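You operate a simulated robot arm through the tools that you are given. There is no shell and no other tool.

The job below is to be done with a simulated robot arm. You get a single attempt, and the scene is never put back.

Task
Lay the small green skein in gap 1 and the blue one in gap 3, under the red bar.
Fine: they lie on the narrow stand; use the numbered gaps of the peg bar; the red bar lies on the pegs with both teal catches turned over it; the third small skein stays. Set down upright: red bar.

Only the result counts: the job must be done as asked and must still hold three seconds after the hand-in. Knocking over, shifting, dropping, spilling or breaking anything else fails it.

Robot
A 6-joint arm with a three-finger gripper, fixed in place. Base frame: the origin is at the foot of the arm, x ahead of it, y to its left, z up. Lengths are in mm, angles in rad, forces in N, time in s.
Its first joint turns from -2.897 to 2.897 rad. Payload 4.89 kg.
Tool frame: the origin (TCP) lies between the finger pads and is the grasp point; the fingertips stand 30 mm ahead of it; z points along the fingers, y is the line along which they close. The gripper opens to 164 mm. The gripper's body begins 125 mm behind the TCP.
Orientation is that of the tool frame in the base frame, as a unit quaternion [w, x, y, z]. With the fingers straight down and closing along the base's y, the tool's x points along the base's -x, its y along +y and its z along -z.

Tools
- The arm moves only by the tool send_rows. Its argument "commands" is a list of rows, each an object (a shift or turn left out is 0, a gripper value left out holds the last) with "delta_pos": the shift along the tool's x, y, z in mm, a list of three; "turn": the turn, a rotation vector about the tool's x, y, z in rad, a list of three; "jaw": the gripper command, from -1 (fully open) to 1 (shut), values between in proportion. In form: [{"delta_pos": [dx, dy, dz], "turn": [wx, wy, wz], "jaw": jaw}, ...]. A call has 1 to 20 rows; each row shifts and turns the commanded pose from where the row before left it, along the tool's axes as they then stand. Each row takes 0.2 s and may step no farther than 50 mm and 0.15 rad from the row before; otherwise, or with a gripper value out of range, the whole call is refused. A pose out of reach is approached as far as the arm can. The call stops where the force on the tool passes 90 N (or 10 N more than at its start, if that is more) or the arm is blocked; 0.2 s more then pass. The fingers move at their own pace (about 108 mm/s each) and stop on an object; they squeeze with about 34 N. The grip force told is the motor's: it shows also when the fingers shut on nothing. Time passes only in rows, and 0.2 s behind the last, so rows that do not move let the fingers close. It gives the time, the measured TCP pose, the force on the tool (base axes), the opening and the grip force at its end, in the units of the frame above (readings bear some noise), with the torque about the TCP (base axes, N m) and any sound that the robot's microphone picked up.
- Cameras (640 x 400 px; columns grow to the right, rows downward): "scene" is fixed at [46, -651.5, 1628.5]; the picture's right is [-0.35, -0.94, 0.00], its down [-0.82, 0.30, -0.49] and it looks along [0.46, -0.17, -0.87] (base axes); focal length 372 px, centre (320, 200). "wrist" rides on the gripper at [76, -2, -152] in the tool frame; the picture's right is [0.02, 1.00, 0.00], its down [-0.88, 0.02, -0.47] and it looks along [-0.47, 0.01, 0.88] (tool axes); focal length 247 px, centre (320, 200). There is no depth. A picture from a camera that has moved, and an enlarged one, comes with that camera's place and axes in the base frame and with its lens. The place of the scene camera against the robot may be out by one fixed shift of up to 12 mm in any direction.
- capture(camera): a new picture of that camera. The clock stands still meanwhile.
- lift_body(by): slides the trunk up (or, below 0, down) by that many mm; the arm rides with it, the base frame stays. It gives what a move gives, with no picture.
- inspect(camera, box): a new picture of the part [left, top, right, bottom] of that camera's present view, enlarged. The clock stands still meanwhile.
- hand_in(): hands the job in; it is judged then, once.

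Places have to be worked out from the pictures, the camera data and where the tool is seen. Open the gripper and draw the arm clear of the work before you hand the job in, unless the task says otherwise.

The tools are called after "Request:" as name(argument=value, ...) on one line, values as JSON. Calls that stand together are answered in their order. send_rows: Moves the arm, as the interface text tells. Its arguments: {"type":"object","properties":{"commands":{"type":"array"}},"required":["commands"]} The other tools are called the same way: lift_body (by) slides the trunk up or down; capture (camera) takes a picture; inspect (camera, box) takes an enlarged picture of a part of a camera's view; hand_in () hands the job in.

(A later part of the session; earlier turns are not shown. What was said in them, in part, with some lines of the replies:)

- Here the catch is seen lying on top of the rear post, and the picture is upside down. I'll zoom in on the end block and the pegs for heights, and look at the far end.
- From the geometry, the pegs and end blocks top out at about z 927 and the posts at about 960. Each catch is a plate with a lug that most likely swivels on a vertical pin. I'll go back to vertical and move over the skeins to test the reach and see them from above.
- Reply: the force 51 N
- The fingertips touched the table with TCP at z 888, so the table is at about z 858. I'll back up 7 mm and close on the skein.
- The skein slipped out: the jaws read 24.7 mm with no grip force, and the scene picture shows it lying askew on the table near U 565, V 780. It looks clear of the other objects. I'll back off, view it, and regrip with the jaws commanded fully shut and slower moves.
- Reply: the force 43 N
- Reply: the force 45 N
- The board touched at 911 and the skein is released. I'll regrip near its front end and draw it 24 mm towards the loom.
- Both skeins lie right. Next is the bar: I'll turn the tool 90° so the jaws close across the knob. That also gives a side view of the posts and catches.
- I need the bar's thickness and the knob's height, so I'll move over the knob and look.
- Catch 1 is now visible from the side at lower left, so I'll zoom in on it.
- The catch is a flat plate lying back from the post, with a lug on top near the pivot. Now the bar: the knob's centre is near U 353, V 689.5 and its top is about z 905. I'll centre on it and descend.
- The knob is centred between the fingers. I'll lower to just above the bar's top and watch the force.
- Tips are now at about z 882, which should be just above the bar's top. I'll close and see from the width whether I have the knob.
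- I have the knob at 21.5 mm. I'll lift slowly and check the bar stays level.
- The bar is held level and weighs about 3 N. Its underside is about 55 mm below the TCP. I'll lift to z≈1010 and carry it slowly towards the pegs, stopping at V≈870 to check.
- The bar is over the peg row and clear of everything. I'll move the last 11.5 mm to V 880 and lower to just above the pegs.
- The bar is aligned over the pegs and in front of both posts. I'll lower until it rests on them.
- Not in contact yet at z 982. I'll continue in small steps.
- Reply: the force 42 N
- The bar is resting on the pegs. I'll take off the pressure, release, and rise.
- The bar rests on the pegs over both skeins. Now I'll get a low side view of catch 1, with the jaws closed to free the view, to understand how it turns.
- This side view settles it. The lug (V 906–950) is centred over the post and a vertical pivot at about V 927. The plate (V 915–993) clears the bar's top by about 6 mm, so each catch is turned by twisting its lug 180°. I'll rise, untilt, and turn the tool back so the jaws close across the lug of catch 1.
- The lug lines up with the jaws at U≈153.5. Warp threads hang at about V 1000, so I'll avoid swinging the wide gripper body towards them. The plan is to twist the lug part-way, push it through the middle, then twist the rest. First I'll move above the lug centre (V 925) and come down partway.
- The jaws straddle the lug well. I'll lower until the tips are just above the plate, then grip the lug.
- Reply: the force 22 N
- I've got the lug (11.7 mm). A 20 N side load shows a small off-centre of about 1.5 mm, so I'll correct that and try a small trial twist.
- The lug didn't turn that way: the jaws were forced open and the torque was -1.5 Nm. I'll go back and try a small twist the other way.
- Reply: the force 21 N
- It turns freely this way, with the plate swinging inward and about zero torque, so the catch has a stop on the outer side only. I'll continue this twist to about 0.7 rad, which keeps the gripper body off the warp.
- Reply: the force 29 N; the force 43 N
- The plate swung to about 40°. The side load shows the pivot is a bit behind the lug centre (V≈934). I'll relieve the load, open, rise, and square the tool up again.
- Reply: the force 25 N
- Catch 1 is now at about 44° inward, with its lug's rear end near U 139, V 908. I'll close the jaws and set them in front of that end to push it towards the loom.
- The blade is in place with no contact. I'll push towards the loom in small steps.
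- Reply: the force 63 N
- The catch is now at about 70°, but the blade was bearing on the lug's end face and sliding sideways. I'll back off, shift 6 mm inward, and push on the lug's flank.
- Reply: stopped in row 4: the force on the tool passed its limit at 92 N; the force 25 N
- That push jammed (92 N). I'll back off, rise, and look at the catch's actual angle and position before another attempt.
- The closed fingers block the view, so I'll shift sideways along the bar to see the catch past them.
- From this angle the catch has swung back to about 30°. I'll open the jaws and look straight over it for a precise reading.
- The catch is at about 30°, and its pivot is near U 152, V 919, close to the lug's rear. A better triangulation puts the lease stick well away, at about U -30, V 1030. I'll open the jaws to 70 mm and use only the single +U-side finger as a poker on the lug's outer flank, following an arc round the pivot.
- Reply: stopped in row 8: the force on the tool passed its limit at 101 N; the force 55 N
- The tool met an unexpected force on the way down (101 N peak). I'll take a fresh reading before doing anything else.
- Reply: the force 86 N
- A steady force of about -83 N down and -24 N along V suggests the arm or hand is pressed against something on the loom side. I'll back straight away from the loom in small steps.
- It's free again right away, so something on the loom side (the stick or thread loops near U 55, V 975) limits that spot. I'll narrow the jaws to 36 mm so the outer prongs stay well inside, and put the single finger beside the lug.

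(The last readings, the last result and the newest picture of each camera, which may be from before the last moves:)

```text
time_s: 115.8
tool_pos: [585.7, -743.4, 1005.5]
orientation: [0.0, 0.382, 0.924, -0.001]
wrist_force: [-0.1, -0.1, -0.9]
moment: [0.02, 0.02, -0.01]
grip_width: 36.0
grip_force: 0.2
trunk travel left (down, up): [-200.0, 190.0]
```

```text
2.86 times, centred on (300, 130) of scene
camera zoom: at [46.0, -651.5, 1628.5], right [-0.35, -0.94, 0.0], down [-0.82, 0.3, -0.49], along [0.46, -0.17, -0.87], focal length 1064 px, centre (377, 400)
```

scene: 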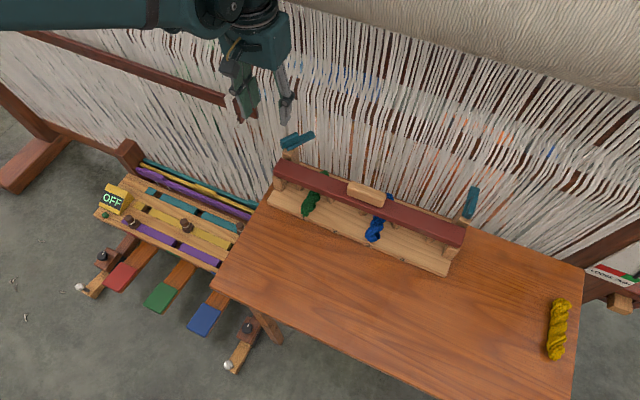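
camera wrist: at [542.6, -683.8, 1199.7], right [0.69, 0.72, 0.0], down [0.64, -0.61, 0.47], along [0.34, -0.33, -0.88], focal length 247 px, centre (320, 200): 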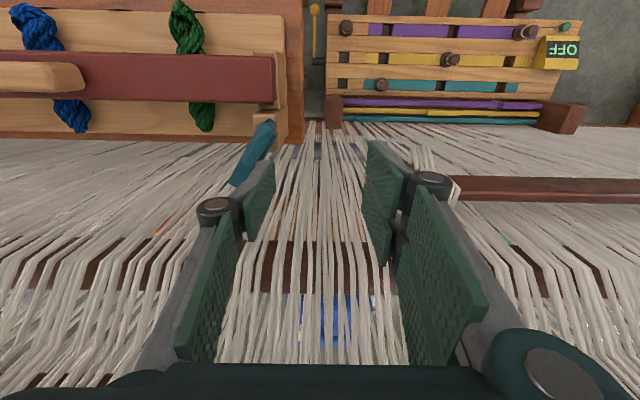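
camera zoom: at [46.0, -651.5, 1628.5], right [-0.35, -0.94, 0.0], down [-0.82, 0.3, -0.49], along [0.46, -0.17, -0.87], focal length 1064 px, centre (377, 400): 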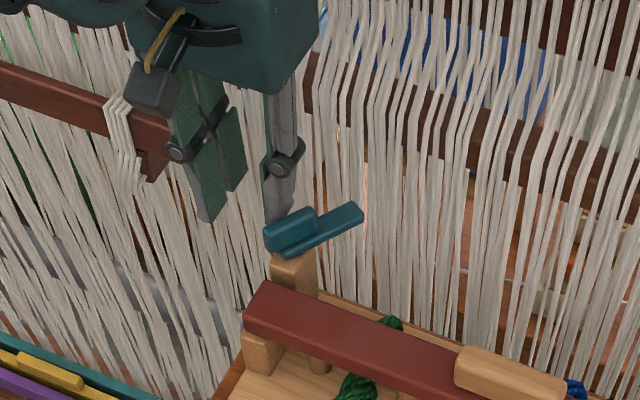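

The finger is beside the lug, but from here its lever arm round the pivot is poor. I'll go back to turning the lug with the jaws straddling it, leaning the tool 0.2 rad away from the loom so the hand stays clear of the warp. First rise, move over the lug, lean, and turn to its 30°.

Request:
send_rows(commands=[{"delta_pos": [0, 0, -30]}, {"delta_pos": [0, 0, -25]}, {"delta_pos": [10, -22, 0]}, {"delta_pos": [10, -21.5, 0]}, {"turn": [0, -0.1, 0]}, {"turn": [0, -0.1, 0]}, {"turn": [0, 0, 0.13]}, {"turn": [0, 0, 0.13]}, {"turn": [0, 0, 0.13]}, {"turn": [0, 0, 0.13]}, {}])

Request:
capture(camera="wrist")

Request:
inspect(camera="wrist", box=[240, 100, 400, 240])

```text
time_s: 118.2
tool_pos: [539.6, -762.0, 1060.8]
orientation: [0.1, 0.605, 0.79, -0.014]
wrist_force: [0.4, -0.3, 0.1]
moment: [0.0, 0.05, 0.05]
grip_width: 36.1
grip_force: 0.0
trunk travel left (down, up): [-200.0, 190.0]
```

```text
taken
camera wrist: at [496.6, -667.9, 1197.2], right [0.95, 0.29, 0.09], down [0.17, -0.77, 0.62], along [0.25, -0.57, -0.78], focal length 247 px, centre (320, 200)
```

wrist: 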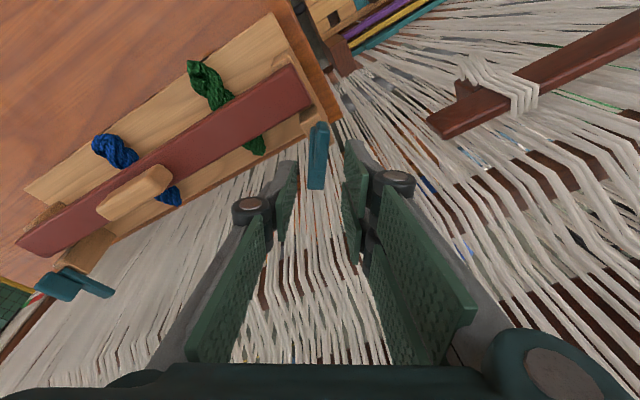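

```text
2.86 times, centred on (320, 170) of wrist
camera zoom: at [496.6, -667.9, 1197.2], right [0.95, 0.29, 0.09], down [0.17, -0.77, 0.62], along [0.25, -0.57, -0.78], focal length 706 px, centre (320, 286)
```

zoom: 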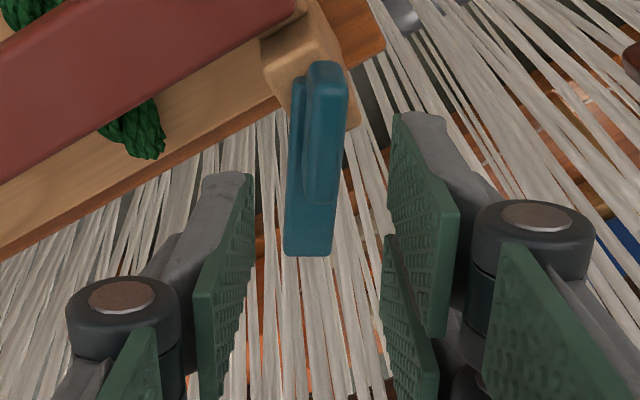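

The jaws are lined up with the lug. I'll lower over it and close to a loose 17 mm straddle.

Request:
send_rows(commands=[{"delta_pos": [4.3, 0, 17.9]}, {"delta_pos": [4.3, 0, 17.9]}, {"delta_pos": [4.3, 0, 17.9]}, {}, {"jaw": 0.7}, {"jaw": 0.79}, {}])

Request:
inspect(camera="wrist", box=[240, 100, 400, 240])

```text
time_s: 119.8
tool_pos: [544.0, -756.4, 1006.6]
orientation: [0.1, 0.604, 0.79, -0.014]
wrist_force: [0.2, -0.5, 0.1]
moment: [-0.01, -0.02, 0.04]
grip_width: 17.1
grip_force: 0.1
trunk travel left (down, up): [-200.0, 190.0]
```

```text
2.86 times, centred on (320, 170) of wrist
camera zoom: at [500.6, -662.3, 1143.2], right [0.95, 0.29, 0.09], down [0.17, -0.77, 0.62], along [0.25, -0.57, -0.78], focal length 706 px, centre (320, 286)
```

zoom: 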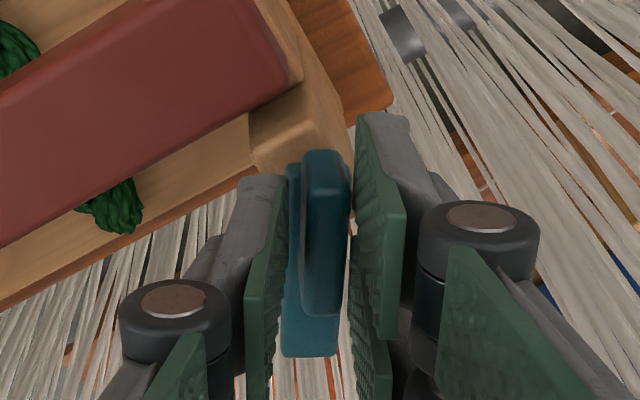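

The lug is loosely straddled with no load. I'll twist on in small steps while watching the forces.

Request:
send_rows(commands=[{"turn": [0, 0, 0.1]}, {"turn": [0, 0, 0.1]}, {"turn": [0, 0, 0.1]}, {}])

Request:
send_rows(commands=[{"turn": [0, 0, 0.1]}, {"turn": [0, 0, 0.1]}, {}])

Request:
inspect(camera="wrist", box=[240, 100, 400, 240])

Request:
inspect(camera="scene", box=[210, 40, 370, 190])

```text
time_s: 120.8
tool_pos: [544.4, -755.4, 1006.9]
orientation: [0.101, 0.716, 0.691, 0.001]
wrist_force: [3.7, 1.3, -0.3]
moment: [0.04, -0.06, 0.04]
grip_width: 18.9
grip_force: 2.2
trunk travel left (down, up): [-200.0, 190.0]
```

```text
time_s: 121.6
tool_pos: [545.1, -756.5, 1007.1]
orientation: [0.1, 0.781, 0.616, 0.011]
wrist_force: [7.7, 0.3, 0.2]
moment: [0.12, -0.14, 0.05]
grip_width: 20.2
grip_force: 3.6
trunk travel left (down, up): [-200.0, 190.0]
```

```text
2.86 times, centred on (320, 170) of wrist
camera zoom: at [539.0, -660.8, 1148.3], right [0.97, -0.2, 0.17], down [-0.26, -0.79, 0.56], along [0.02, -0.58, -0.81], focal length 706 px, centre (320, 286)
```

zoom: 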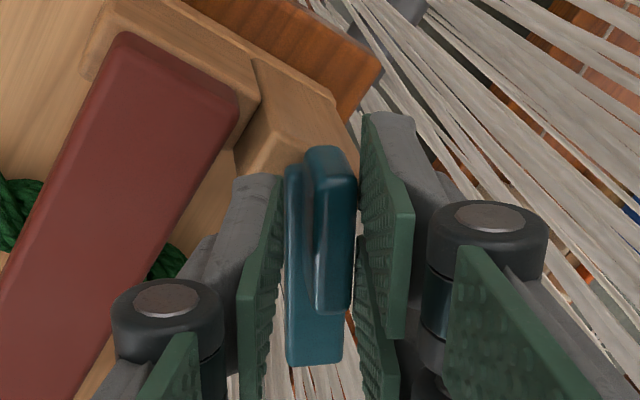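

```text
2.67 times, centred on (290, 115) of scene
camera zoom: at [46.0, -651.5, 1628.5], right [-0.35, -0.94, 0.0], down [-0.82, 0.3, -0.49], along [0.46, -0.17, -0.87], focal length 993 px, centre (400, 427)
```

zoom: 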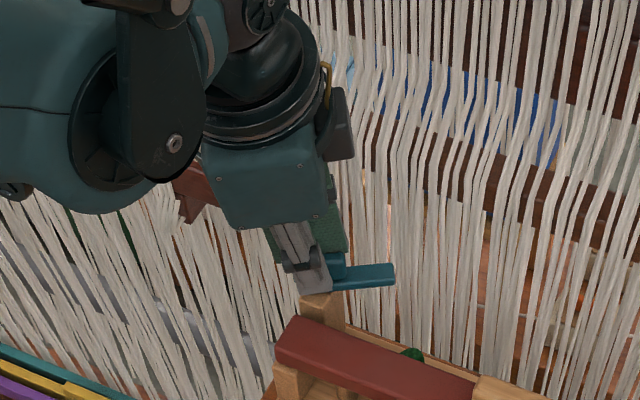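

It's turning freely and is at about 60° now. I'll continue.

Request:
send_rows(commands=[{"turn": [0, 0, 0.1], "jaw": 0.75}, {"turn": [0, 0, 0.1]}, {"turn": [0, 0, 0.1]}, {}])

Request:
send_rows(commands=[{"turn": [0, 0, 0.1]}, {"turn": [0, 0, 0.1]}, {"turn": [0, 0, 0.1]}, {}])

Request:
inspect(camera="wrist", box=[240, 100, 400, 240])

Request:
inspect(camera="scene", box=[210, 40, 370, 190])

```text
time_s: 122.6
tool_pos: [544.8, -756.3, 1008.6]
orientation: [0.096, 0.864, 0.493, 0.026]
wrist_force: [5.9, -1.8, 1.5]
moment: [-0.02, -0.16, 0.0]
grip_width: 22.9
grip_force: 2.8
trunk travel left (down, up): [-200.0, 190.0]
```

```text
time_s: 123.6
tool_pos: [544.9, -756.9, 1007.0]
orientation: [0.092, 0.928, 0.358, 0.04]
wrist_force: [12.7, -5.4, 1.7]
moment: [-0.05, -0.25, 0.08]
grip_width: 25.3
grip_force: 6.2
trunk travel left (down, up): [-200.0, 190.0]
```

```text
2.86 times, centred on (320, 170) of wrist
camera zoom: at [577.3, -682.3, 1156.8], right [0.67, -0.71, 0.2], down [-0.71, -0.54, 0.46], along [-0.22, -0.45, -0.87], focal length 706 px, centre (320, 286)
```

zoom: 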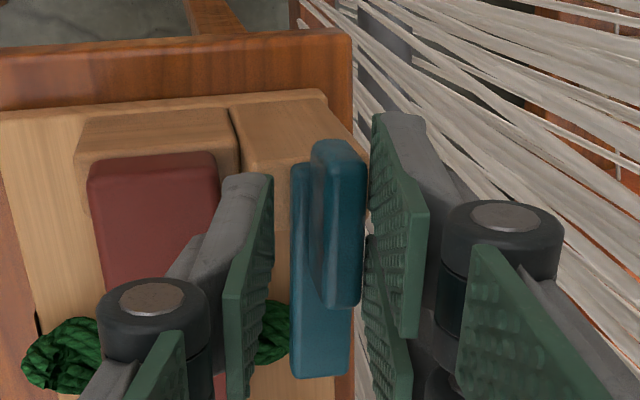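

```text
2.67 times, centred on (290, 115) of scene
camera zoom: at [46.0, -651.5, 1628.5], right [-0.35, -0.94, 0.0], down [-0.82, 0.3, -0.49], along [0.46, -0.17, -0.87], focal length 993 px, centre (400, 427)
```

zoom: 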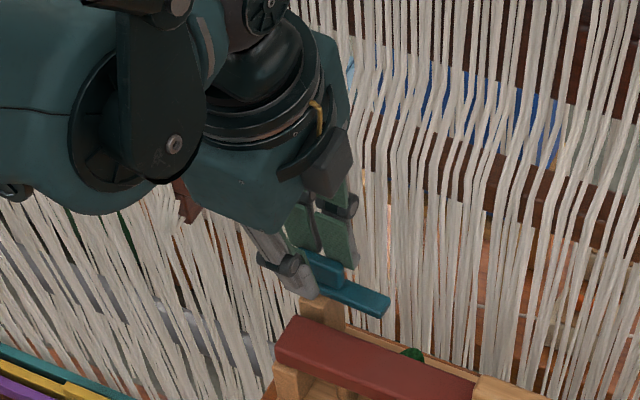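

It's at about 90°, parallel to the bar, with very light forces. I'll nudge the tool 4 mm to centre on the lug and keep turning to about 145°.

Request:
send_rows(commands=[{"delta_pos": [0, 4, 0]}, {"turn": [0, 0, 0.1]}, {"turn": [0, 0, 0.1]}, {"turn": [0, 0, 0.1]}, {}])

Request:
send_rows(commands=[{"turn": [0, 0, 0.1]}, {"turn": [0, 0, 0.1]}, {"turn": [0, 0, 0.1]}, {}])

Request:
inspect(camera="wrist", box=[240, 100, 400, 240])

Request:
inspect(camera="scene", box=[210, 40, 370, 190])

```text
time_s: 124.8
tool_pos: [546.6, -758.9, 1007.4]
orientation: [0.085, 0.972, 0.214, 0.052]
wrist_force: [0.2, -0.5, 0.4]
moment: [0.01, 0.01, -0.03]
grip_width: 20.8
grip_force: 0.0
trunk travel left (down, up): [-200.0, 190.0]
```

```text
time_s: 125.8
tool_pos: [545.8, -759.8, 1007.9]
orientation: [0.077, 0.993, 0.067, 0.066]
wrist_force: [-0.8, 0.8, 0.9]
moment: [0.01, 0.01, 0.0]
grip_width: 20.6
grip_force: 0.2
trunk travel left (down, up): [-200.0, 190.0]
```

```text
2.86 times, centred on (320, 170) of wrist
camera zoom: at [599.4, -725.4, 1165.9], right [0.14, -0.98, 0.16], down [-0.93, -0.08, 0.36], along [-0.34, -0.2, -0.92], focal length 706 px, centre (320, 286)
```

zoom: 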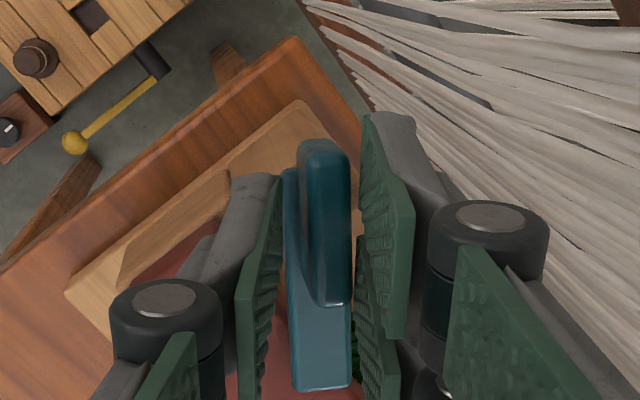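

```text
2.67 times, centred on (290, 115) of scene
camera zoom: at [46.0, -651.5, 1628.5], right [-0.35, -0.94, 0.0], down [-0.82, 0.3, -0.49], along [0.46, -0.17, -0.87], focal length 993 px, centre (400, 427)
```

zoom: 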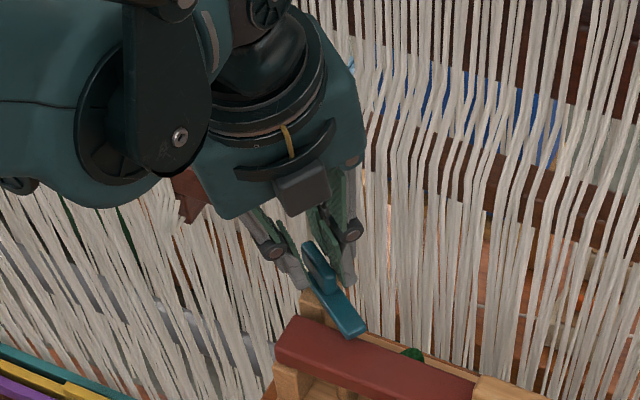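

It's at about 125°, starting to pass over the bar, with no load. I'll continue.

Request:
send_rows(commands=[{"turn": [0, 0, 0.1]}, {"turn": [0, 0, 0.1]}, {"turn": [0, 0, 0.1]}, {}])

Request:
send_rows(commands=[{"turn": [0, 0, 0.1]}, {"turn": [0, 0, 0.1]}, {}])

Request:
inspect(camera="wrist", box=[240, 100, 400, 240])

Request:
inspect(camera="scene", box=[210, 40, 370, 190])

```text
time_s: 126.8
tool_pos: [548.1, -759.2, 1006.8]
orientation: [0.065, 0.992, -0.082, 0.076]
wrist_force: [-1.1, -0.6, -0.3]
moment: [0.0, 0.0, -0.01]
grip_width: 20.5
grip_force: 0.6
trunk travel left (down, up): [-200.0, 190.0]
```

```text
time_s: 127.6
tool_pos: [546.6, -759.2, 1007.9]
orientation: [0.057, 0.979, -0.18, 0.082]
wrist_force: [-0.2, -1.5, -0.5]
moment: [-0.06, -0.01, 0.04]
grip_width: 21.3
grip_force: 1.2
trunk travel left (down, up): [-200.0, 190.0]
```

```text
2.86 times, centred on (320, 170) of wrist
camera zoom: at [595.3, -762.8, 1171.4], right [-0.34, -0.94, 0.09], down [-0.88, 0.35, 0.31], along [-0.32, 0.03, -0.95], focal length 706 px, centre (320, 286)
```

zoom: 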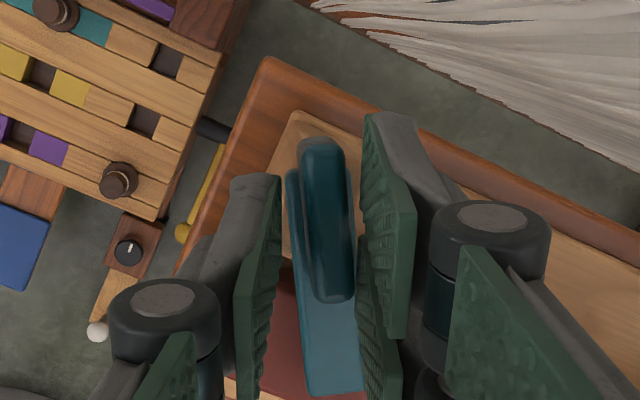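

```text
2.67 times, centred on (290, 115) of scene
camera zoom: at [46.0, -651.5, 1628.5], right [-0.35, -0.94, 0.0], down [-0.82, 0.3, -0.49], along [0.46, -0.17, -0.87], focal length 993 px, centre (400, 427)
```

zoom: 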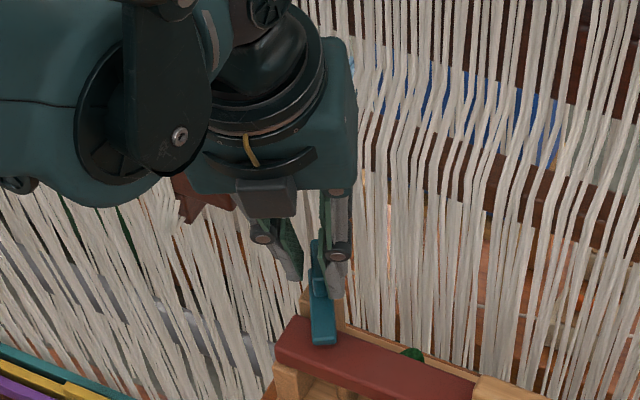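

It's at about 150°, with the camera side still clear of the warp. I'll turn the rest of the way.

Request:
send_rows(commands=[{"turn": [0, 0, 0.1]}, {"turn": [0, 0, 0.1]}, {}])

Request:
send_rows(commands=[{"turn": [0, 0, 0.1]}, {"turn": [0, 0, 0.1]}, {}])

Request:
inspect(camera="wrist", box=[240, 100, 400, 240])

Request:
inspect(camera="scene", box=[210, 40, 370, 190])

```text
time_s: 128.4
tool_pos: [546.4, -759.5, 1007.7]
orientation: [0.049, 0.955, -0.278, 0.087]
wrist_force: [-2.0, -14.5, 3.5]
moment: [-0.28, 0.07, 0.23]
grip_width: 26.3
grip_force: 6.6
trunk travel left (down, up): [-200.0, 190.0]
```

```text
time_s: 129.2
tool_pos: [545.3, -760.9, 1006.4]
orientation: [0.04, 0.923, -0.371, 0.092]
wrist_force: [-9.9, -25.0, 4.8]
moment: [-0.77, 0.38, 0.44]
grip_width: 30.7
grip_force: 12.7
trunk travel left (down, up): [-200.0, 190.0]
```

```text
2.86 times, centred on (320, 170) of wrist
camera zoom: at [578.1, -789.9, 1171.9], right [-0.68, -0.74, 0.01], down [-0.7, 0.65, 0.29], along [-0.22, 0.19, -0.96], focal length 706 px, centre (320, 286)
```

zoom: 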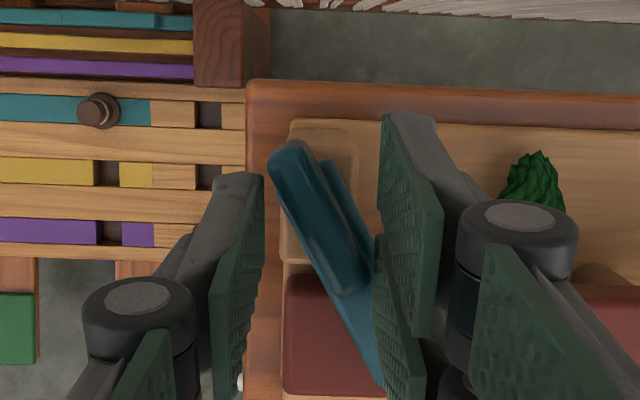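

```text
2.67 times, centred on (290, 115) of scene
camera zoom: at [46.0, -651.5, 1628.5], right [-0.35, -0.94, 0.0], down [-0.82, 0.3, -0.49], along [0.46, -0.17, -0.87], focal length 993 px, centre (400, 427)
```

zoom: 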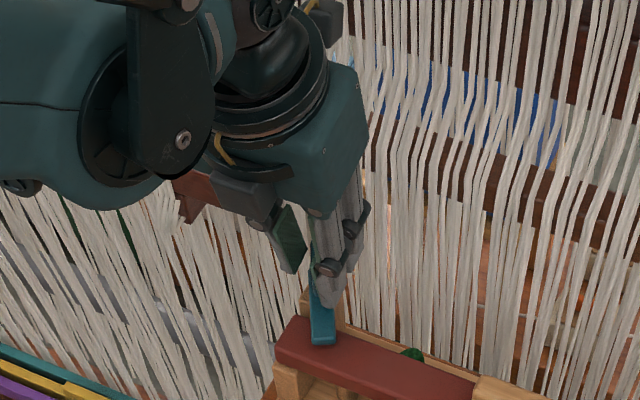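

The tool is at 180°, but the lug lags at about 150° with the jaws pushed open. I'll close the jaws to see whether the lug follows or sits at its stop.

Request:
send_rows(commands=[{"jaw": 0.85}, {"jaw": 0.95}, {"jaw": 1}, {}])

Request:
inspect(camera="wrist", box=[220, 100, 420, 260])

```text
time_s: 130.2
tool_pos: [543.6, -761.1, 1006.8]
orientation: [0.04, 0.923, -0.372, 0.091]
wrist_force: [-32.2, -34.3, -2.5]
moment: [-1.1, 1.22, 1.14]
grip_width: 27.4
grip_force: 44.6
trunk travel left (down, up): [-200.0, 190.0]
```

```text
2.50 times, centred on (320, 180) of wrist
camera zoom: at [577.1, -790.5, 1171.6], right [-0.68, -0.74, 0.01], down [-0.7, 0.65, 0.29], along [-0.22, 0.19, -0.96], focal length 617 px, centre (320, 250)
```

zoom: 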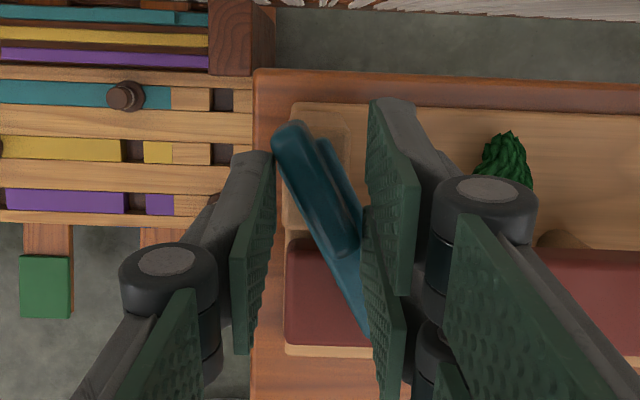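

The stop is firm: at about 155° the plate lies over the bar, so catch 1 is closed. I'll open, rise, and untwist the tool while moving away.

Request:
send_rows(commands=[{"jaw": 0.75}, {"jaw": 0.5}, {"jaw": 0.45}, {}, {"delta_pos": [6, 0, -29.4]}, {"delta_pos": [6, 0, -29.4]}, {"turn": [0, 0, -0.14]}, {"turn": [0, 0, -0.14]}, {"turn": [0, 0, -0.14]}, {"turn": [0, 0, -0.14]}, {"turn": [0, 0, -0.14]}, {"turn": [0, 0, -0.14]}, {"turn": [0, 0, -0.14]}, {"turn": [0, 0, -0.14]}, {"turn": [0, 0, -0.14]}, {"turn": [0, 0, -0.14]}, {"turn": [0, 0, -0.14]}, {"turn": [0, 0, -0.14]}])

Request:
send_rows(commands=[{"turn": [0, 0, -0.14]}, {"turn": [0, 0, -0.14]}, {"turn": [0, 0, -0.14]}, {"turn": [0, 0, -0.14]}, {"turn": [0, 0, -0.14]}, {"turn": [0, 0, -0.14]}, {"turn": [0, 0, -0.14]}, {"turn": [0, 0, -0.14]}, {"turn": [0, 0, -0.14]}, {"turn": [0, 0, -0.14]}, {"turn": [0, 0, -0.04]}, {}])

Request:
capture(camera="wrist")

Request:
inspect(camera="scene", box=[230, 60, 500, 290])

```text
time_s: 134.0
tool_pos: [546.2, -758.7, 1067.7]
orientation: [0.096, 0.892, 0.44, 0.032]
wrist_force: [-0.6, 0.4, 0.0]
moment: [-0.02, 0.01, -0.01]
grip_width: 45.1
grip_force: 0.1
trunk travel left (down, up): [-200.0, 190.0]
```

```text
time_s: 136.6
tool_pos: [546.3, -759.0, 1067.0]
orientation: [0.092, 0.382, 0.919, -0.039]
wrist_force: [0.3, -0.5, -0.6]
moment: [0.0, 0.01, 0.02]
grip_width: 45.0
grip_force: 0.0
trunk travel left (down, up): [-200.0, 190.0]
```

```text
taken
camera wrist: at [470.1, -685.6, 1201.8], right [0.69, 0.72, -0.01], down [0.56, -0.53, 0.64], along [0.46, -0.45, -0.77], focal length 247 px, centre (320, 200)
```

wrist: 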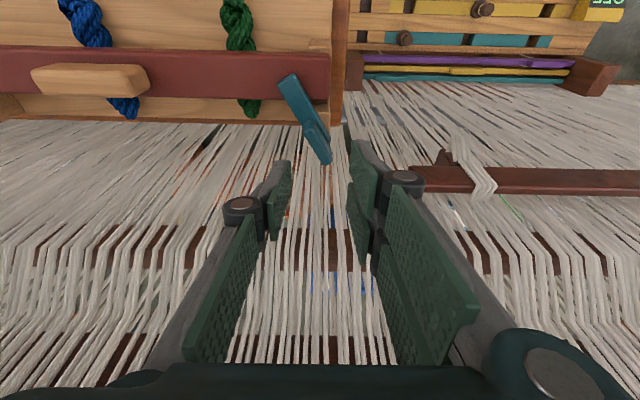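

```text
1.74 times, centred on (365, 175) of scene
camera zoom: at [46.0, -651.5, 1628.5], right [-0.35, -0.94, 0.0], down [-0.82, 0.3, -0.49], along [0.46, -0.17, -0.87], focal length 648 px, centre (242, 244)
```

zoom: 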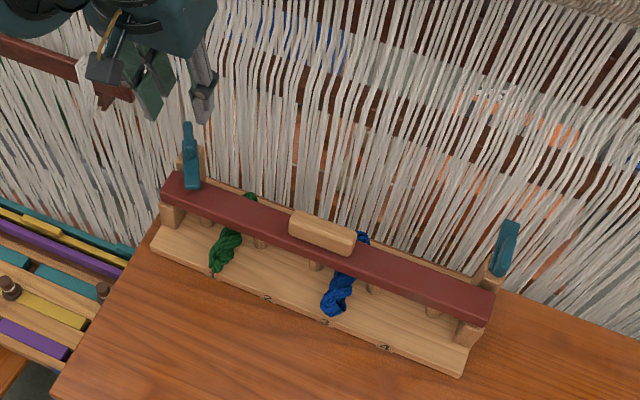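

Catch 1 now lies over the bar. Next I'll move along to catch 4, keeping the lean.

Request:
send_rows(commands=[{"delta_pos": [0, -40, 0]}, {"delta_pos": [0, -40, 0]}, {"delta_pos": [0, -40, 0]}, {"delta_pos": [0, -40, 0]}, {"delta_pos": [0, -40, 0]}, {"delta_pos": [0, -40, 0]}, {"delta_pos": [0, -40, 0]}, {"delta_pos": [0, -40, 0]}, {"delta_pos": [0, -40, 0]}, {"delta_pos": [0, -41, 0]}, {}])

Request:
capture(camera="wrist")

Request:
inspect(camera="wrist", box=[240, 80, 400, 220])

```text
time_s: 139.0
tool_pos: [260.9, -1043.3, 1069.0]
orientation: [0.092, 0.381, 0.919, -0.039]
wrist_force: [-0.1, -0.7, 0.2]
moment: [0.03, -0.08, 0.03]
grip_width: 45.2
grip_force: 0.1
trunk travel left (down, up): [-200.0, 190.0]
```

```text
taken
camera wrist: at [184.0, -970.1, 1203.1], right [0.69, 0.72, -0.01], down [0.56, -0.53, 0.64], along [0.46, -0.45, -0.77], focal length 247 px, centre (320, 200)
```

wrist: 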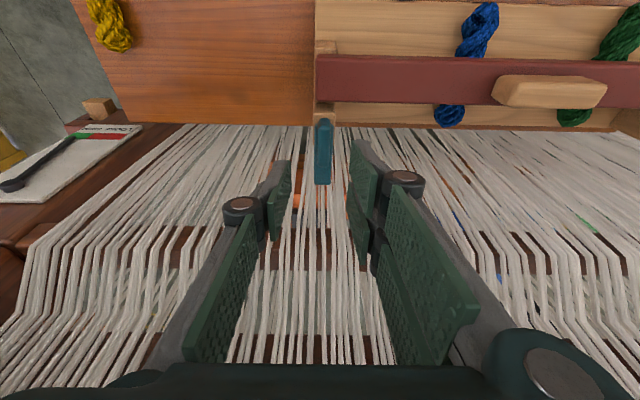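

```text
2.86 times, centred on (320, 150) of wrist
camera zoom: at [184.0, -970.1, 1203.1], right [0.69, 0.72, -0.01], down [0.56, -0.53, 0.64], along [0.46, -0.45, -0.77], focal length 706 px, centre (320, 343)
```

zoom: 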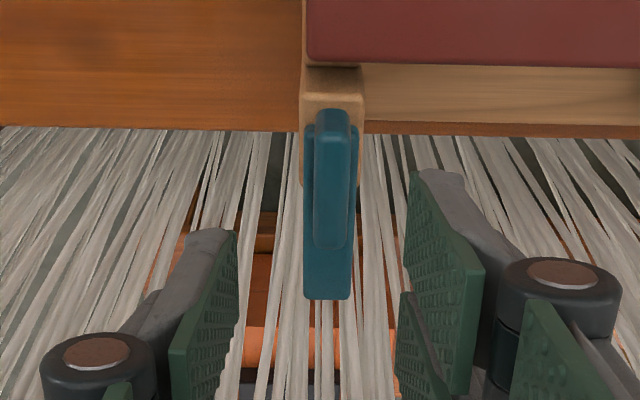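

Catch 4's lug is centred within 3 mm. I'll lower over it and close to a loose straddle.

Request:
send_rows(commands=[{"delta_pos": [3.9, 0.8, 15.3]}, {"delta_pos": [3.9, 0.8, 15.3]}, {"delta_pos": [3.9, 0.8, 15.3]}, {"delta_pos": [3.8, 0.7, 15.4]}, {}, {"jaw": 0.65}, {"jaw": 0.79}, {}])

Request:
inspect(camera="wrist", box=[240, 100, 400, 240])

```text
time_s: 140.8
tool_pos: [262.4, -1039.0, 1007.7]
orientation: [0.093, 0.381, 0.919, -0.039]
wrist_force: [0.4, 0.0, 1.1]
moment: [0.0, -0.03, 0.03]
grip_width: 17.2
grip_force: 0.1
trunk travel left (down, up): [-200.0, 190.0]
```

```text
2.86 times, centred on (320, 170) of wrist
camera zoom: at [186.1, -965.7, 1139.7], right [0.69, 0.72, -0.01], down [0.56, -0.53, 0.64], along [0.46, -0.45, -0.77], focal length 706 px, centre (320, 286)
```

zoom: 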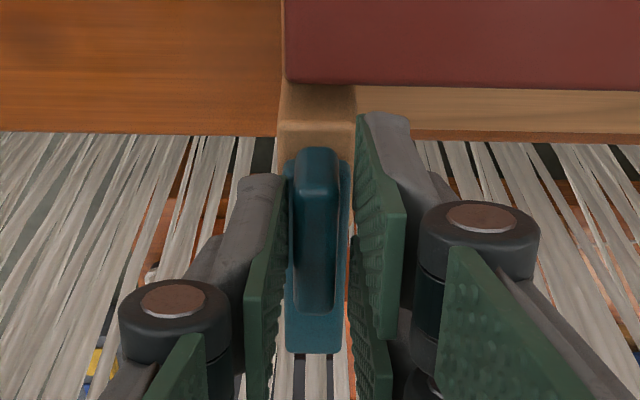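

The lug is straddled with no load. I'll twist the mirrored way (negative) in small steps.

Request:
send_rows(commands=[{"turn": [0, 0, -0.1]}, {"turn": [0, 0, -0.1]}, {"turn": [0, 0, -0.1]}, {}])

Request:
inspect(camera="wrist", box=[240, 100, 400, 240])

```text
time_s: 141.8
tool_pos: [261.7, -1038.9, 1004.9]
orientation: [0.086, 0.239, 0.966, -0.053]
wrist_force: [0.0, -2.6, 0.4]
moment: [-0.03, -0.03, -0.03]
grip_width: 18.4
grip_force: 0.7
trunk travel left (down, up): [-200.0, 190.0]
```

```text
2.86 times, centred on (320, 170) of wrist
camera zoom: at [173.1, -984.3, 1139.8], right [0.45, 0.89, -0.06], down [0.71, -0.32, 0.63], along [0.54, -0.33, -0.77], focal length 706 px, centre (320, 286)
```

zoom: 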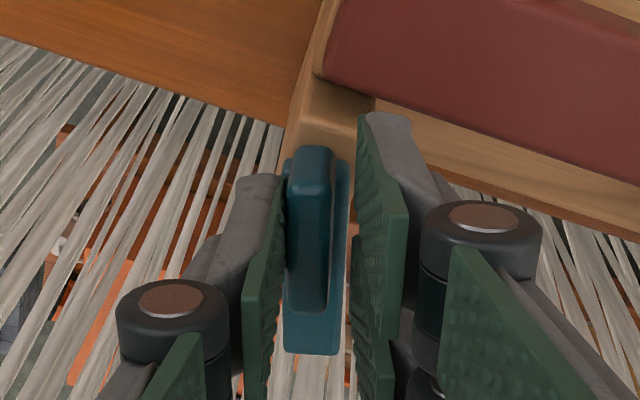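

It follows freely in this direction. I'll continue in stages.

Request:
send_rows(commands=[{"turn": [0, 0, -0.1]}, {"turn": [0, 0, -0.1]}, {"turn": [0, 0, -0.1]}, {"turn": [0, 0, -0.1]}, {}])

Request:
send_rows(commands=[{"turn": [0, 0, -0.1], "jaw": 0.75}, {"turn": [0, 0, -0.1]}, {"turn": [0, 0, -0.1]}, {"turn": [0, 0, -0.1]}, {}])

Request:
inspect(camera="wrist", box=[240, 100, 400, 240])

Request:
inspect(camera="scene", box=[380, 80, 560, 250])

```text
time_s: 143.0
tool_pos: [262.0, -1037.9, 1004.4]
orientation: [0.073, 0.042, 0.994, -0.067]
wrist_force: [-5.1, -9.4, 2.9]
moment: [-0.16, 0.12, -0.1]
grip_width: 21.5
grip_force: 5.4
trunk travel left (down, up): [-200.0, 190.0]
```

```text
time_s: 144.2
tool_pos: [262.4, -1037.7, 1005.3]
orientation: [0.058, -0.157, 0.983, -0.082]
wrist_force: [0.6, -9.1, 1.5]
moment: [-0.23, 0.06, -0.11]
grip_width: 24.6
grip_force: 5.1
trunk travel left (down, up): [-200.0, 190.0]
```

```text
2.86 times, centred on (320, 170) of wrist
camera zoom: at [168.5, -1042.9, 1147.6], right [-0.32, 0.93, -0.18], down [0.76, 0.36, 0.54], along [0.57, 0.03, -0.82], focal length 706 px, centre (320, 286)
```

zoom: 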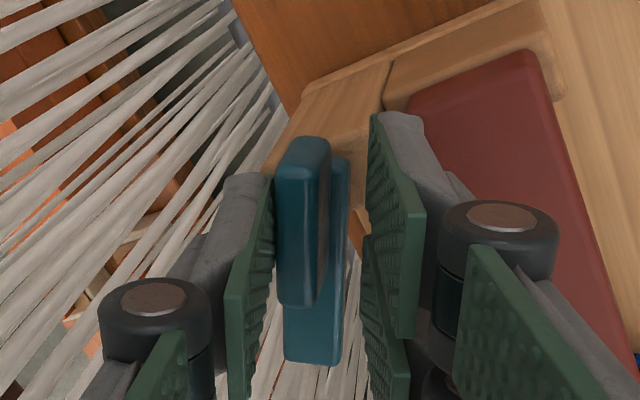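

```text
2.35 times, centred on (470, 165) of scene
camera zoom: at [46.0, -651.5, 1628.5], right [-0.35, -0.94, 0.0], down [-0.82, 0.3, -0.49], along [0.46, -0.17, -0.87], focal length 876 px, centre (-33, 282)
```

zoom: 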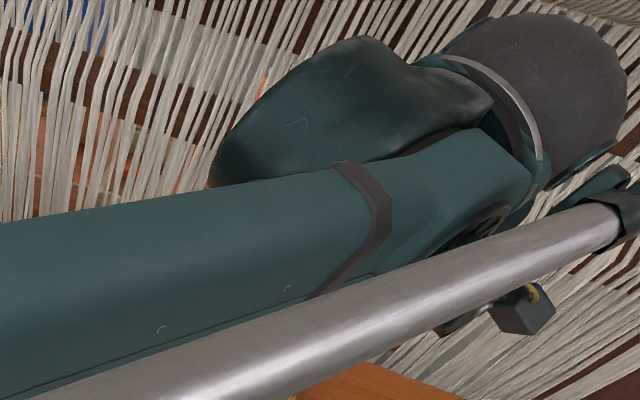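

It's at about 60° and turning well. I'll recentre by 4 mm and continue.

Request:
send_rows(commands=[{"delta_pos": [0, -4, 0]}, {"turn": [0, 0, -0.1]}, {"turn": [0, 0, -0.1]}, {"turn": [0, 0, -0.1]}, {"turn": [0, 0, -0.1]}, {}])

Request:
send_rows(commands=[{"turn": [0, 0, -0.1]}, {"turn": [0, 0, -0.1]}, {"turn": [0, 0, -0.1]}, {"turn": [0, 0, -0.1]}, {}])

Request:
inspect(camera="wrist", box=[240, 100, 400, 240])

```text
time_s: 145.6
tool_pos: [262.9, -1042.6, 1005.1]
orientation: [0.041, -0.348, 0.932, -0.092]
wrist_force: [0.8, 0.0, 1.2]
moment: [0.0, -0.01, 0.02]
grip_width: 21.0
grip_force: 0.5
trunk travel left (down, up): [-200.0, 190.0]
```

```text
time_s: 146.8
tool_pos: [264.2, -1040.8, 1005.6]
orientation: [0.022, -0.526, 0.844, -0.098]
wrist_force: [1.3, 0.3, 1.2]
moment: [0.01, 0.02, 0.01]
grip_width: 20.7
grip_force: 0.1
trunk travel left (down, up): [-200.0, 190.0]
```

```text
2.86 times, centred on (320, 170) of wrist
camera zoom: at [209.0, -1089.2, 1160.5], right [-0.89, 0.41, -0.19], down [0.31, 0.86, 0.4], along [0.32, 0.3, -0.9], focal length 706 px, centre (320, 286)
```

zoom: 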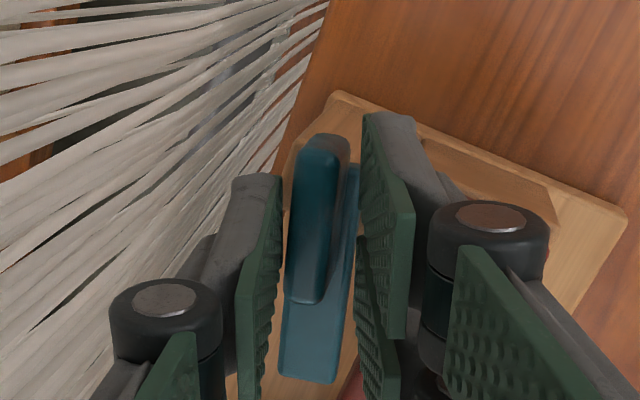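

It's at about 105° with no load. I'll continue to the stop.

Request:
send_rows(commands=[{"turn": [0, 0, -0.1]}, {"turn": [0, 0, -0.1]}, {"turn": [0, 0, -0.1]}, {"turn": [0, 0, -0.1]}, {}])

Request:
send_rows(commands=[{"turn": [0, 0, -0.1]}, {"turn": [0, 0, -0.1]}, {"turn": [0, 0, -0.1]}, {"turn": [0, 0, -0.1]}, {}])

Request:
inspect(camera="wrist", box=[240, 100, 400, 240])

```text
time_s: 148.0
tool_pos: [265.4, -1041.4, 1006.0]
orientation: [0.002, -0.683, 0.723, -0.1]
wrist_force: [-0.2, -0.3, 0.0]
moment: [0.01, 0.01, 0.0]
grip_width: 20.7
grip_force: 0.5
trunk travel left (down, up): [-200.0, 190.0]
```

```text
time_s: 149.2
tool_pos: [265.7, -1041.3, 1005.3]
orientation: [0.003, 0.719, -0.688, 0.1]
wrist_force: [0.6, 0.6, 0.3]
moment: [-0.02, -0.03, 0.03]
grip_width: 20.5
grip_force: 0.1
out of reach, approached as far as the arm can: row 2, 3, 4
trunk travel left (down, up): [-200.0, 190.0]
```

```text
2.86 times, centred on (320, 170) of wrist
camera zoom: at [246.2, -1095.5, 1166.8], right [-0.99, -0.07, -0.13], down [-0.11, 0.94, 0.33], along [0.1, 0.34, -0.93], focal length 706 px, centre (320, 286)
```

zoom: 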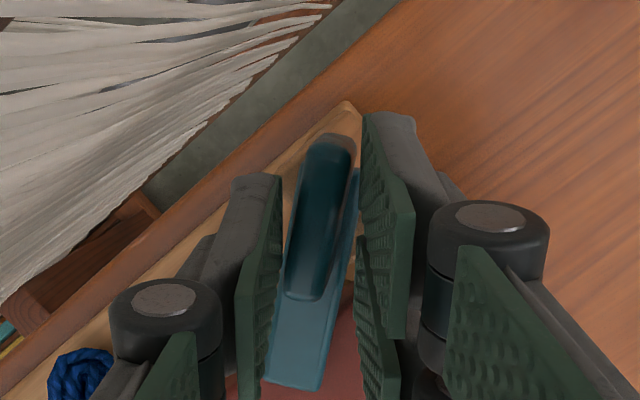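

The wrist joint reached its limit at about 137°, with the lug at about 126°. I'll firm the grip to take up the slack, then release and finish with a push from the inside.

Request:
send_rows(commands=[{"jaw": 0.85}, {"jaw": 0.92}, {"jaw": 1}, {}])

Request:
inspect(camera="wrist", box=[240, 100, 400, 240])

```text
time_s: 150.2
tool_pos: [265.1, -1041.5, 1005.4]
orientation: [0.003, 0.718, -0.689, 0.1]
wrist_force: [7.2, 2.0, -1.5]
moment: [0.14, 0.45, 0.07]
grip_width: 12.8
grip_force: 44.5
trunk travel left (down, up): [-200.0, 190.0]
```

```text
2.86 times, centred on (320, 170) of wrist
camera zoom: at [246.9, -1095.4, 1166.8], right [-0.99, -0.07, -0.13], down [-0.11, 0.94, 0.33], along [0.1, 0.34, -0.93], focal length 706 px, centre (320, 286)
```

zoom: 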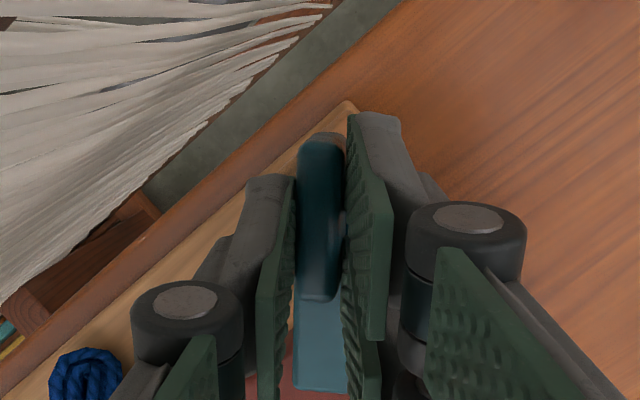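

The lug is now aligned at about 137°. I'll open, rise, and untwist the tool back to square.

Request:
send_rows(commands=[{"jaw": 0.75}, {"jaw": 0.55}, {"jaw": 0.45}, {}, {"turn": [0, 0, 0.1]}, {"turn": [0, 0, 0.1]}, {"turn": [0, 0, 0.1]}, {}])

Request:
inspect(camera="wrist", box=[240, 100, 400, 240])

```text
time_s: 152.0
tool_pos: [264.3, -1041.6, 1005.4]
orientation: [0.012, -0.607, 0.789, -0.099]
wrist_force: [-0.4, 1.1, 0.1]
moment: [-0.03, -0.03, -0.01]
grip_width: 45.0
grip_force: 0.0
trunk travel left (down, up): [-200.0, 190.0]
```

```text
2.86 times, centred on (320, 170) of wrist
camera zoom: at [223.2, -1093.8, 1162.8], right [-0.96, 0.22, -0.17], down [0.15, 0.92, 0.37], along [0.24, 0.33, -0.91], focal length 706 px, centre (320, 286)
```

zoom: 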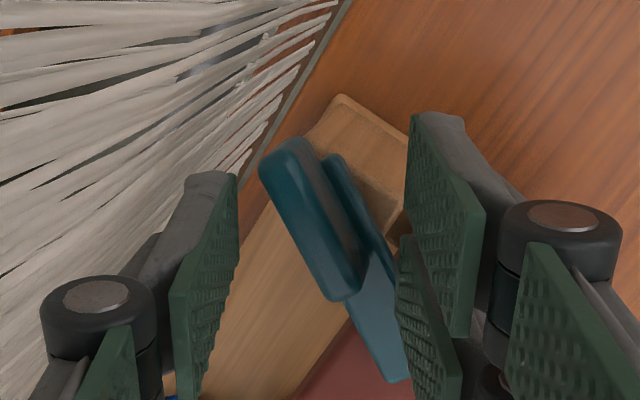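

The lug stayed put. I'll rise, untwist and remove the lean.

Request:
send_rows(commands=[{"delta_pos": [3, -5.1, -29.4]}, {"delta_pos": [3, -5.1, -29.4]}, {"turn": [0, 0, 0.14]}, {"turn": [0, 0, 0.14]}, {"turn": [0, 0, 0.14]}, {"turn": [0, 0, 0.14]}, {"turn": [0, 0, 0.14]}, {"turn": [0, 0, 0.14]}, {"turn": [0, 0, 0.14]}, {"turn": [0, 0, 0.14]}, {"turn": [0, 0, 0.14]}, {"turn": [0, 0, 0.14]}, {"turn": [0, 0, 0.14]}, {"turn": [0, 0, 0.14]}, {"turn": [0, 0, 0.14]}, {"turn": [0, 0, 0.14]}, {"turn": [0, 0, 0.14]}, {}])

Request:
capture(camera="wrist")

Request:
inspect(camera="wrist", box=[240, 60, 400, 220])

```text
time_s: 155.8
tool_pos: [262.9, -1042.2, 1065.0]
orientation: [0.091, 0.382, 0.919, -0.039]
wrist_force: [0.5, -0.9, 0.7]
moment: [0.03, 0.0, -0.02]
grip_width: 45.3
grip_force: 0.1
trunk travel left (down, up): [-200.0, 190.0]
```

```text
taken
camera wrist: at [187.5, -968.3, 1199.7], right [0.69, 0.72, -0.01], down [0.56, -0.53, 0.64], along [0.46, -0.45, -0.77], focal length 247 px, centre (320, 200)
```

wrist: 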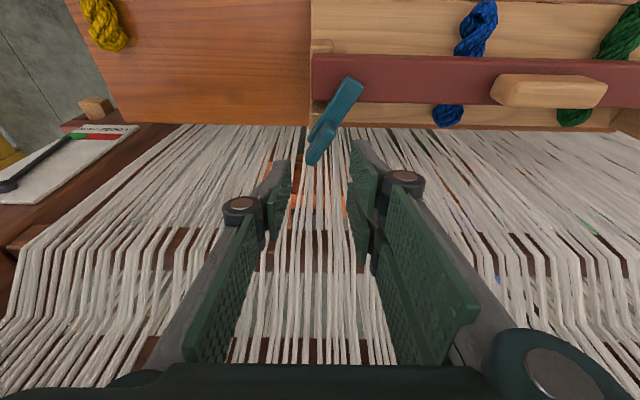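

```text
2.50 times, centred on (320, 140) of wrist
camera zoom: at [187.5, -968.3, 1199.7], right [0.69, 0.72, -0.01], down [0.56, -0.53, 0.64], along [0.46, -0.45, -0.77], focal length 617 px, centre (320, 350)
```

zoom: 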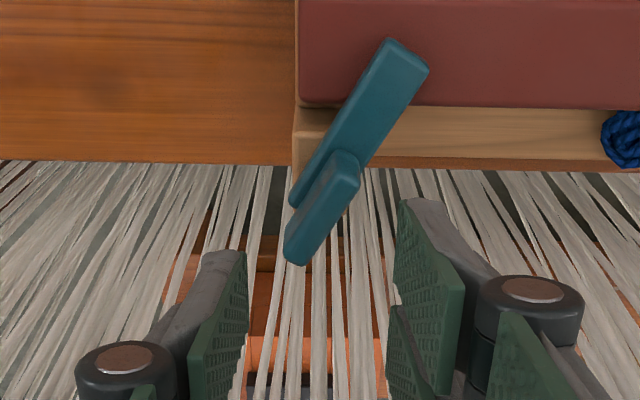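

Catch 4's plate lies over the bar at about 150°. To seat it at its stop like the other one, I'll line up with the lug again (+0.5 rad) and give it a small last twist.

Request:
send_rows(commands=[{"turn": [0, 0, 0.125]}, {"turn": [0, 0, 0.125]}, {"turn": [0, 0, 0.125]}, {"turn": [0, 0, 0.125]}, {}])

Request:
inspect(camera="wrist", box=[240, 60, 400, 220])

```text
time_s: 157.0
tool_pos: [264.1, -1041.1, 1066.2]
orientation: [0.099, 0.596, 0.796, -0.015]
wrist_force: [0.2, -0.6, 0.0]
moment: [-0.01, 0.0, 0.01]
grip_width: 45.2
grip_force: 0.0
trunk travel left (down, up): [-200.0, 190.0]
```

```text
2.50 times, centred on (320, 140) of wrist
camera zoom: at [219.6, -948.5, 1201.3], right [0.95, 0.31, 0.09], down [0.19, -0.76, 0.62], along [0.26, -0.57, -0.78], focal length 617 px, centre (320, 350)
```

zoom: 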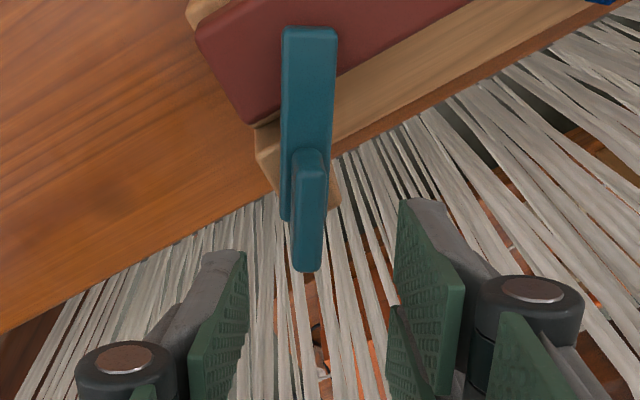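

The lug lines up exactly at +0.5 rad (θ≈151°). I'll lower, straddle it, and apply a small closing twist to make sure it's at the stop.

Request:
send_rows(commands=[{"delta_pos": [3.7, -1.1, 14.6]}, {"delta_pos": [3.7, -1.1, 14.6]}, {"delta_pos": [3.7, -1.1, 14.6]}, {"delta_pos": [3.8, -1.1, 14.7]}, {}, {"jaw": 0.65}, {"jaw": 0.8}, {}])

Request:
send_rows(commands=[{"turn": [0, 0, -0.06]}, {"turn": [0, 0, -0.06]}, {"jaw": 0.86}, {}])

Request:
inspect(camera="wrist", box=[240, 100, 400, 240])

```text
time_s: 158.8
tool_pos: [264.1, -1036.7, 1005.4]
orientation: [0.099, 0.596, 0.796, -0.015]
wrist_force: [-0.5, 0.1, 0.2]
moment: [-0.01, 0.01, 0.02]
grip_width: 16.7
grip_force: 0.0
trunk travel left (down, up): [-200.0, 190.0]
```

```text
time_s: 159.8
tool_pos: [265.0, -1037.3, 1004.8]
orientation: [0.097, 0.548, 0.831, -0.021]
wrist_force: [-9.2, 1.0, -1.5]
moment: [-0.07, 0.53, -1.22]
grip_width: 15.4
grip_force: 45.8
trunk travel left (down, up): [-200.0, 190.0]
```

```text
2.86 times, centred on (320, 170) of wrist
camera zoom: at [210.8, -947.6, 1140.8], right [0.91, 0.42, 0.07], down [0.29, -0.72, 0.63], along [0.31, -0.55, -0.77], focal length 706 px, centre (320, 286)
```

zoom: 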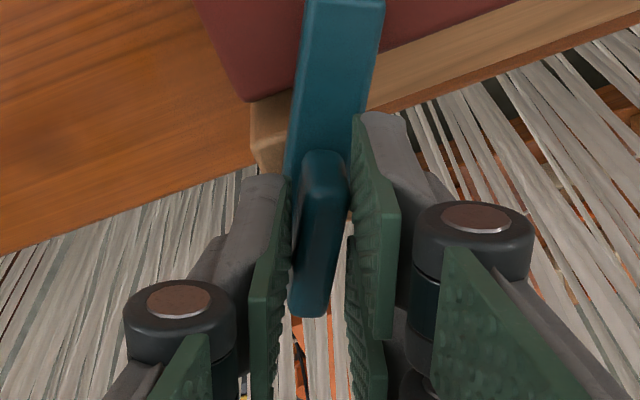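

It's firmly at its stop (1.2 Nm), so both catches are closed. I'll release, rise, straighten the tool and draw back.

Request:
send_rows(commands=[{"turn": [0, 0, 0.1], "jaw": 0.75}, {"jaw": 0.5}, {"jaw": 0.4}, {}, {"delta_pos": [-6.5, 2.6, -34.3]}, {"delta_pos": [-6.5, 2.6, -34.3]}, {"turn": [0, 0, -0.12]}, {"turn": [0, 0, -0.12]}, {"turn": [0, 0, -0.12]}, {"turn": [0, 0, -0.12]}, {"turn": [0, 0.1, 0]}, {"turn": [0, 0.1, 0]}, {"delta_pos": [40, 0, -25]}, {"delta_pos": [40, 0, -25]}, {"delta_pos": [40, 20, -20]}, {"delta_pos": [30, 40, 0]}, {"delta_pos": [20, 45, 0]}, {"delta_pos": [0, 45, 0]}, {}])

Request:
capture(camera="wrist")

Request:
capture(camera="scene")

```text
time_s: 163.8
tool_pos: [248.7, -808.6, 1146.8]
orientation: [0.001, 0.383, 0.924, -0.001]
wrist_force: [0.0, 0.1, 0.1]
moment: [-0.11, 0.05, 0.04]
grip_width: 49.1
grip_force: 0.0
trunk travel left (down, up): [-200.0, 190.0]
```

```text
taken
camera wrist: at [191.9, -756.1, 1298.3], right [0.69, 0.72, 0.0], down [0.64, -0.61, 0.47], along [0.34, -0.33, -0.88], focal length 247 px, centre (320, 200)
```

wrist: 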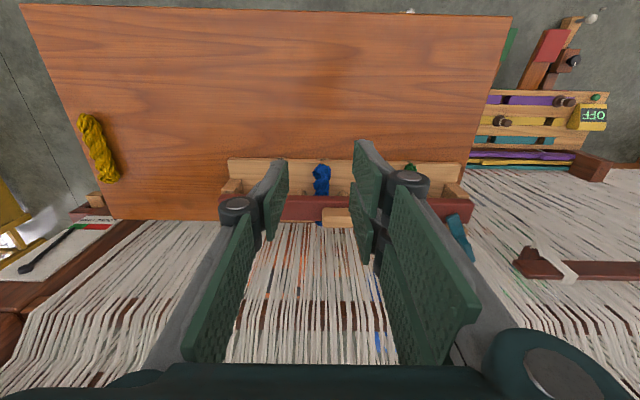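

```text
taken
```

scene: 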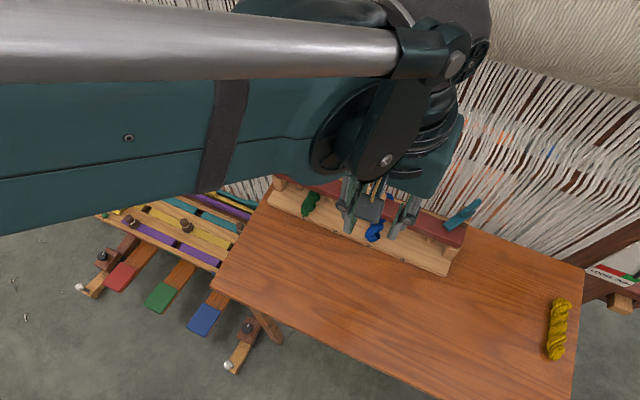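

I'll draw the arm back to its starting area for an unobstructed check.

Request:
send_rows(commands=[{"delta_pos": [27, 32, -19]}, {"delta_pos": [27, 32, -19]}, {"delta_pos": [27, 32, -19]}, {"delta_pos": [27, 32, -19]}, {"delta_pos": [27, 32, -19]}, {"delta_pos": [27, 32, -19]}, {}])

Request:
capture(camera="scene")

Request:
inspect(camera="scene", box=[250, 110, 490, 280])

Request:
inspect(camera="wrist", box=[80, 150, 420, 330])

```text
time_s: 165.4
tool_pos: [267.0, -561.4, 1258.9]
orientation: [0.001, 0.383, 0.924, -0.001]
wrist_force: [-0.8, 0.1, -0.3]
moment: [-0.23, -0.03, 0.01]
grip_width: 49.3
grip_force: 0.0
trunk travel left (down, up): [-200.0, 190.0]
```

```text
taken
```

scene: 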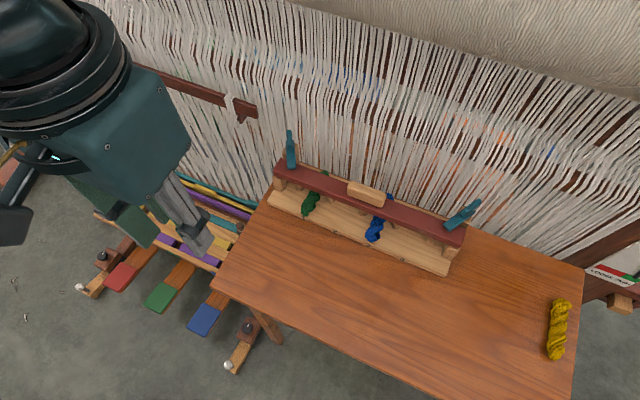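

```text
2.35 times, centred on (370, 195) of scene
camera zoom: at [46.0, -651.5, 1628.5], right [-0.35, -0.94, 0.0], down [-0.82, 0.3, -0.49], along [0.46, -0.17, -0.87], focal length 876 px, centre (202, 212)
```

zoom: 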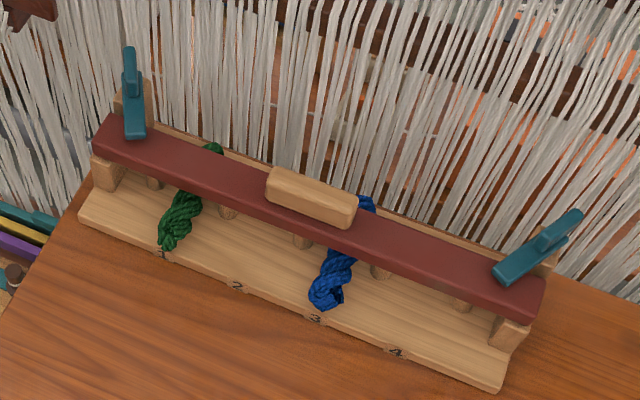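

```text
1.88 times, centred on (250, 240) of wrist
camera zoom: at [209.8, -508.9, 1411.8], right [0.69, 0.72, 0.0], down [0.64, -0.61, 0.47], along [0.34, -0.33, -0.88], focal length 465 px, centre (452, 125)
```

zoom: 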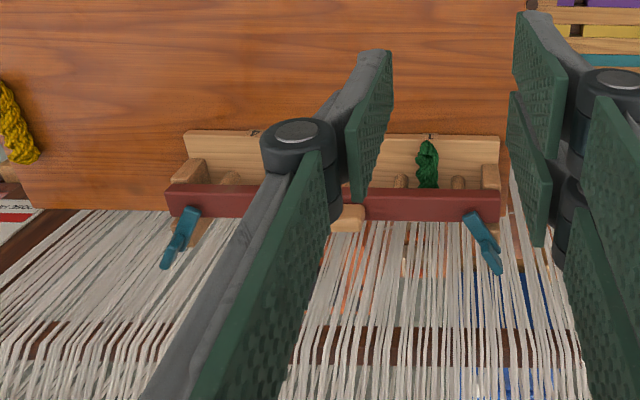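

The final view shows everything in place:
- Green lies in gap 1 and blue in gap 3.
- The red bar lies knob-up on the pegs with both teal catches over it.
- The yellow skein and the stand haven't moved.

The gripper is open and the arm is clear, so I'm handing in.

Request:
hand_in()

```text
The job is handed in.
```

I've handed the job in. The green skein lies in gap 1 and the blue one in gap 3, and the red bar lies knob-up on the pegs over them. Both teal catches are turned over the bar as far as they go. The yellow skein and the peg bar look unmoved in the last pictures.

A few things didn't go cleanly:

- **Green skein dropped once:** it slipped from the gripper on the first carry and landed on the table. It touched nothing else, and I picked it up again and placed it.
- **Peg touched:** while lowering the green skein, a finger pressed against peg 1 with about 40 N. The stand did not shift.
- **Contact at catch 1:** one push on the catch jammed at 92 N. A later move met about 100 N on the loom side, and I backed off. I saw no change in the pictures afterwards.
- **Catch angle:** each catch stops at about 150°, not a full half turn. At that angle its plate lies across the bar.
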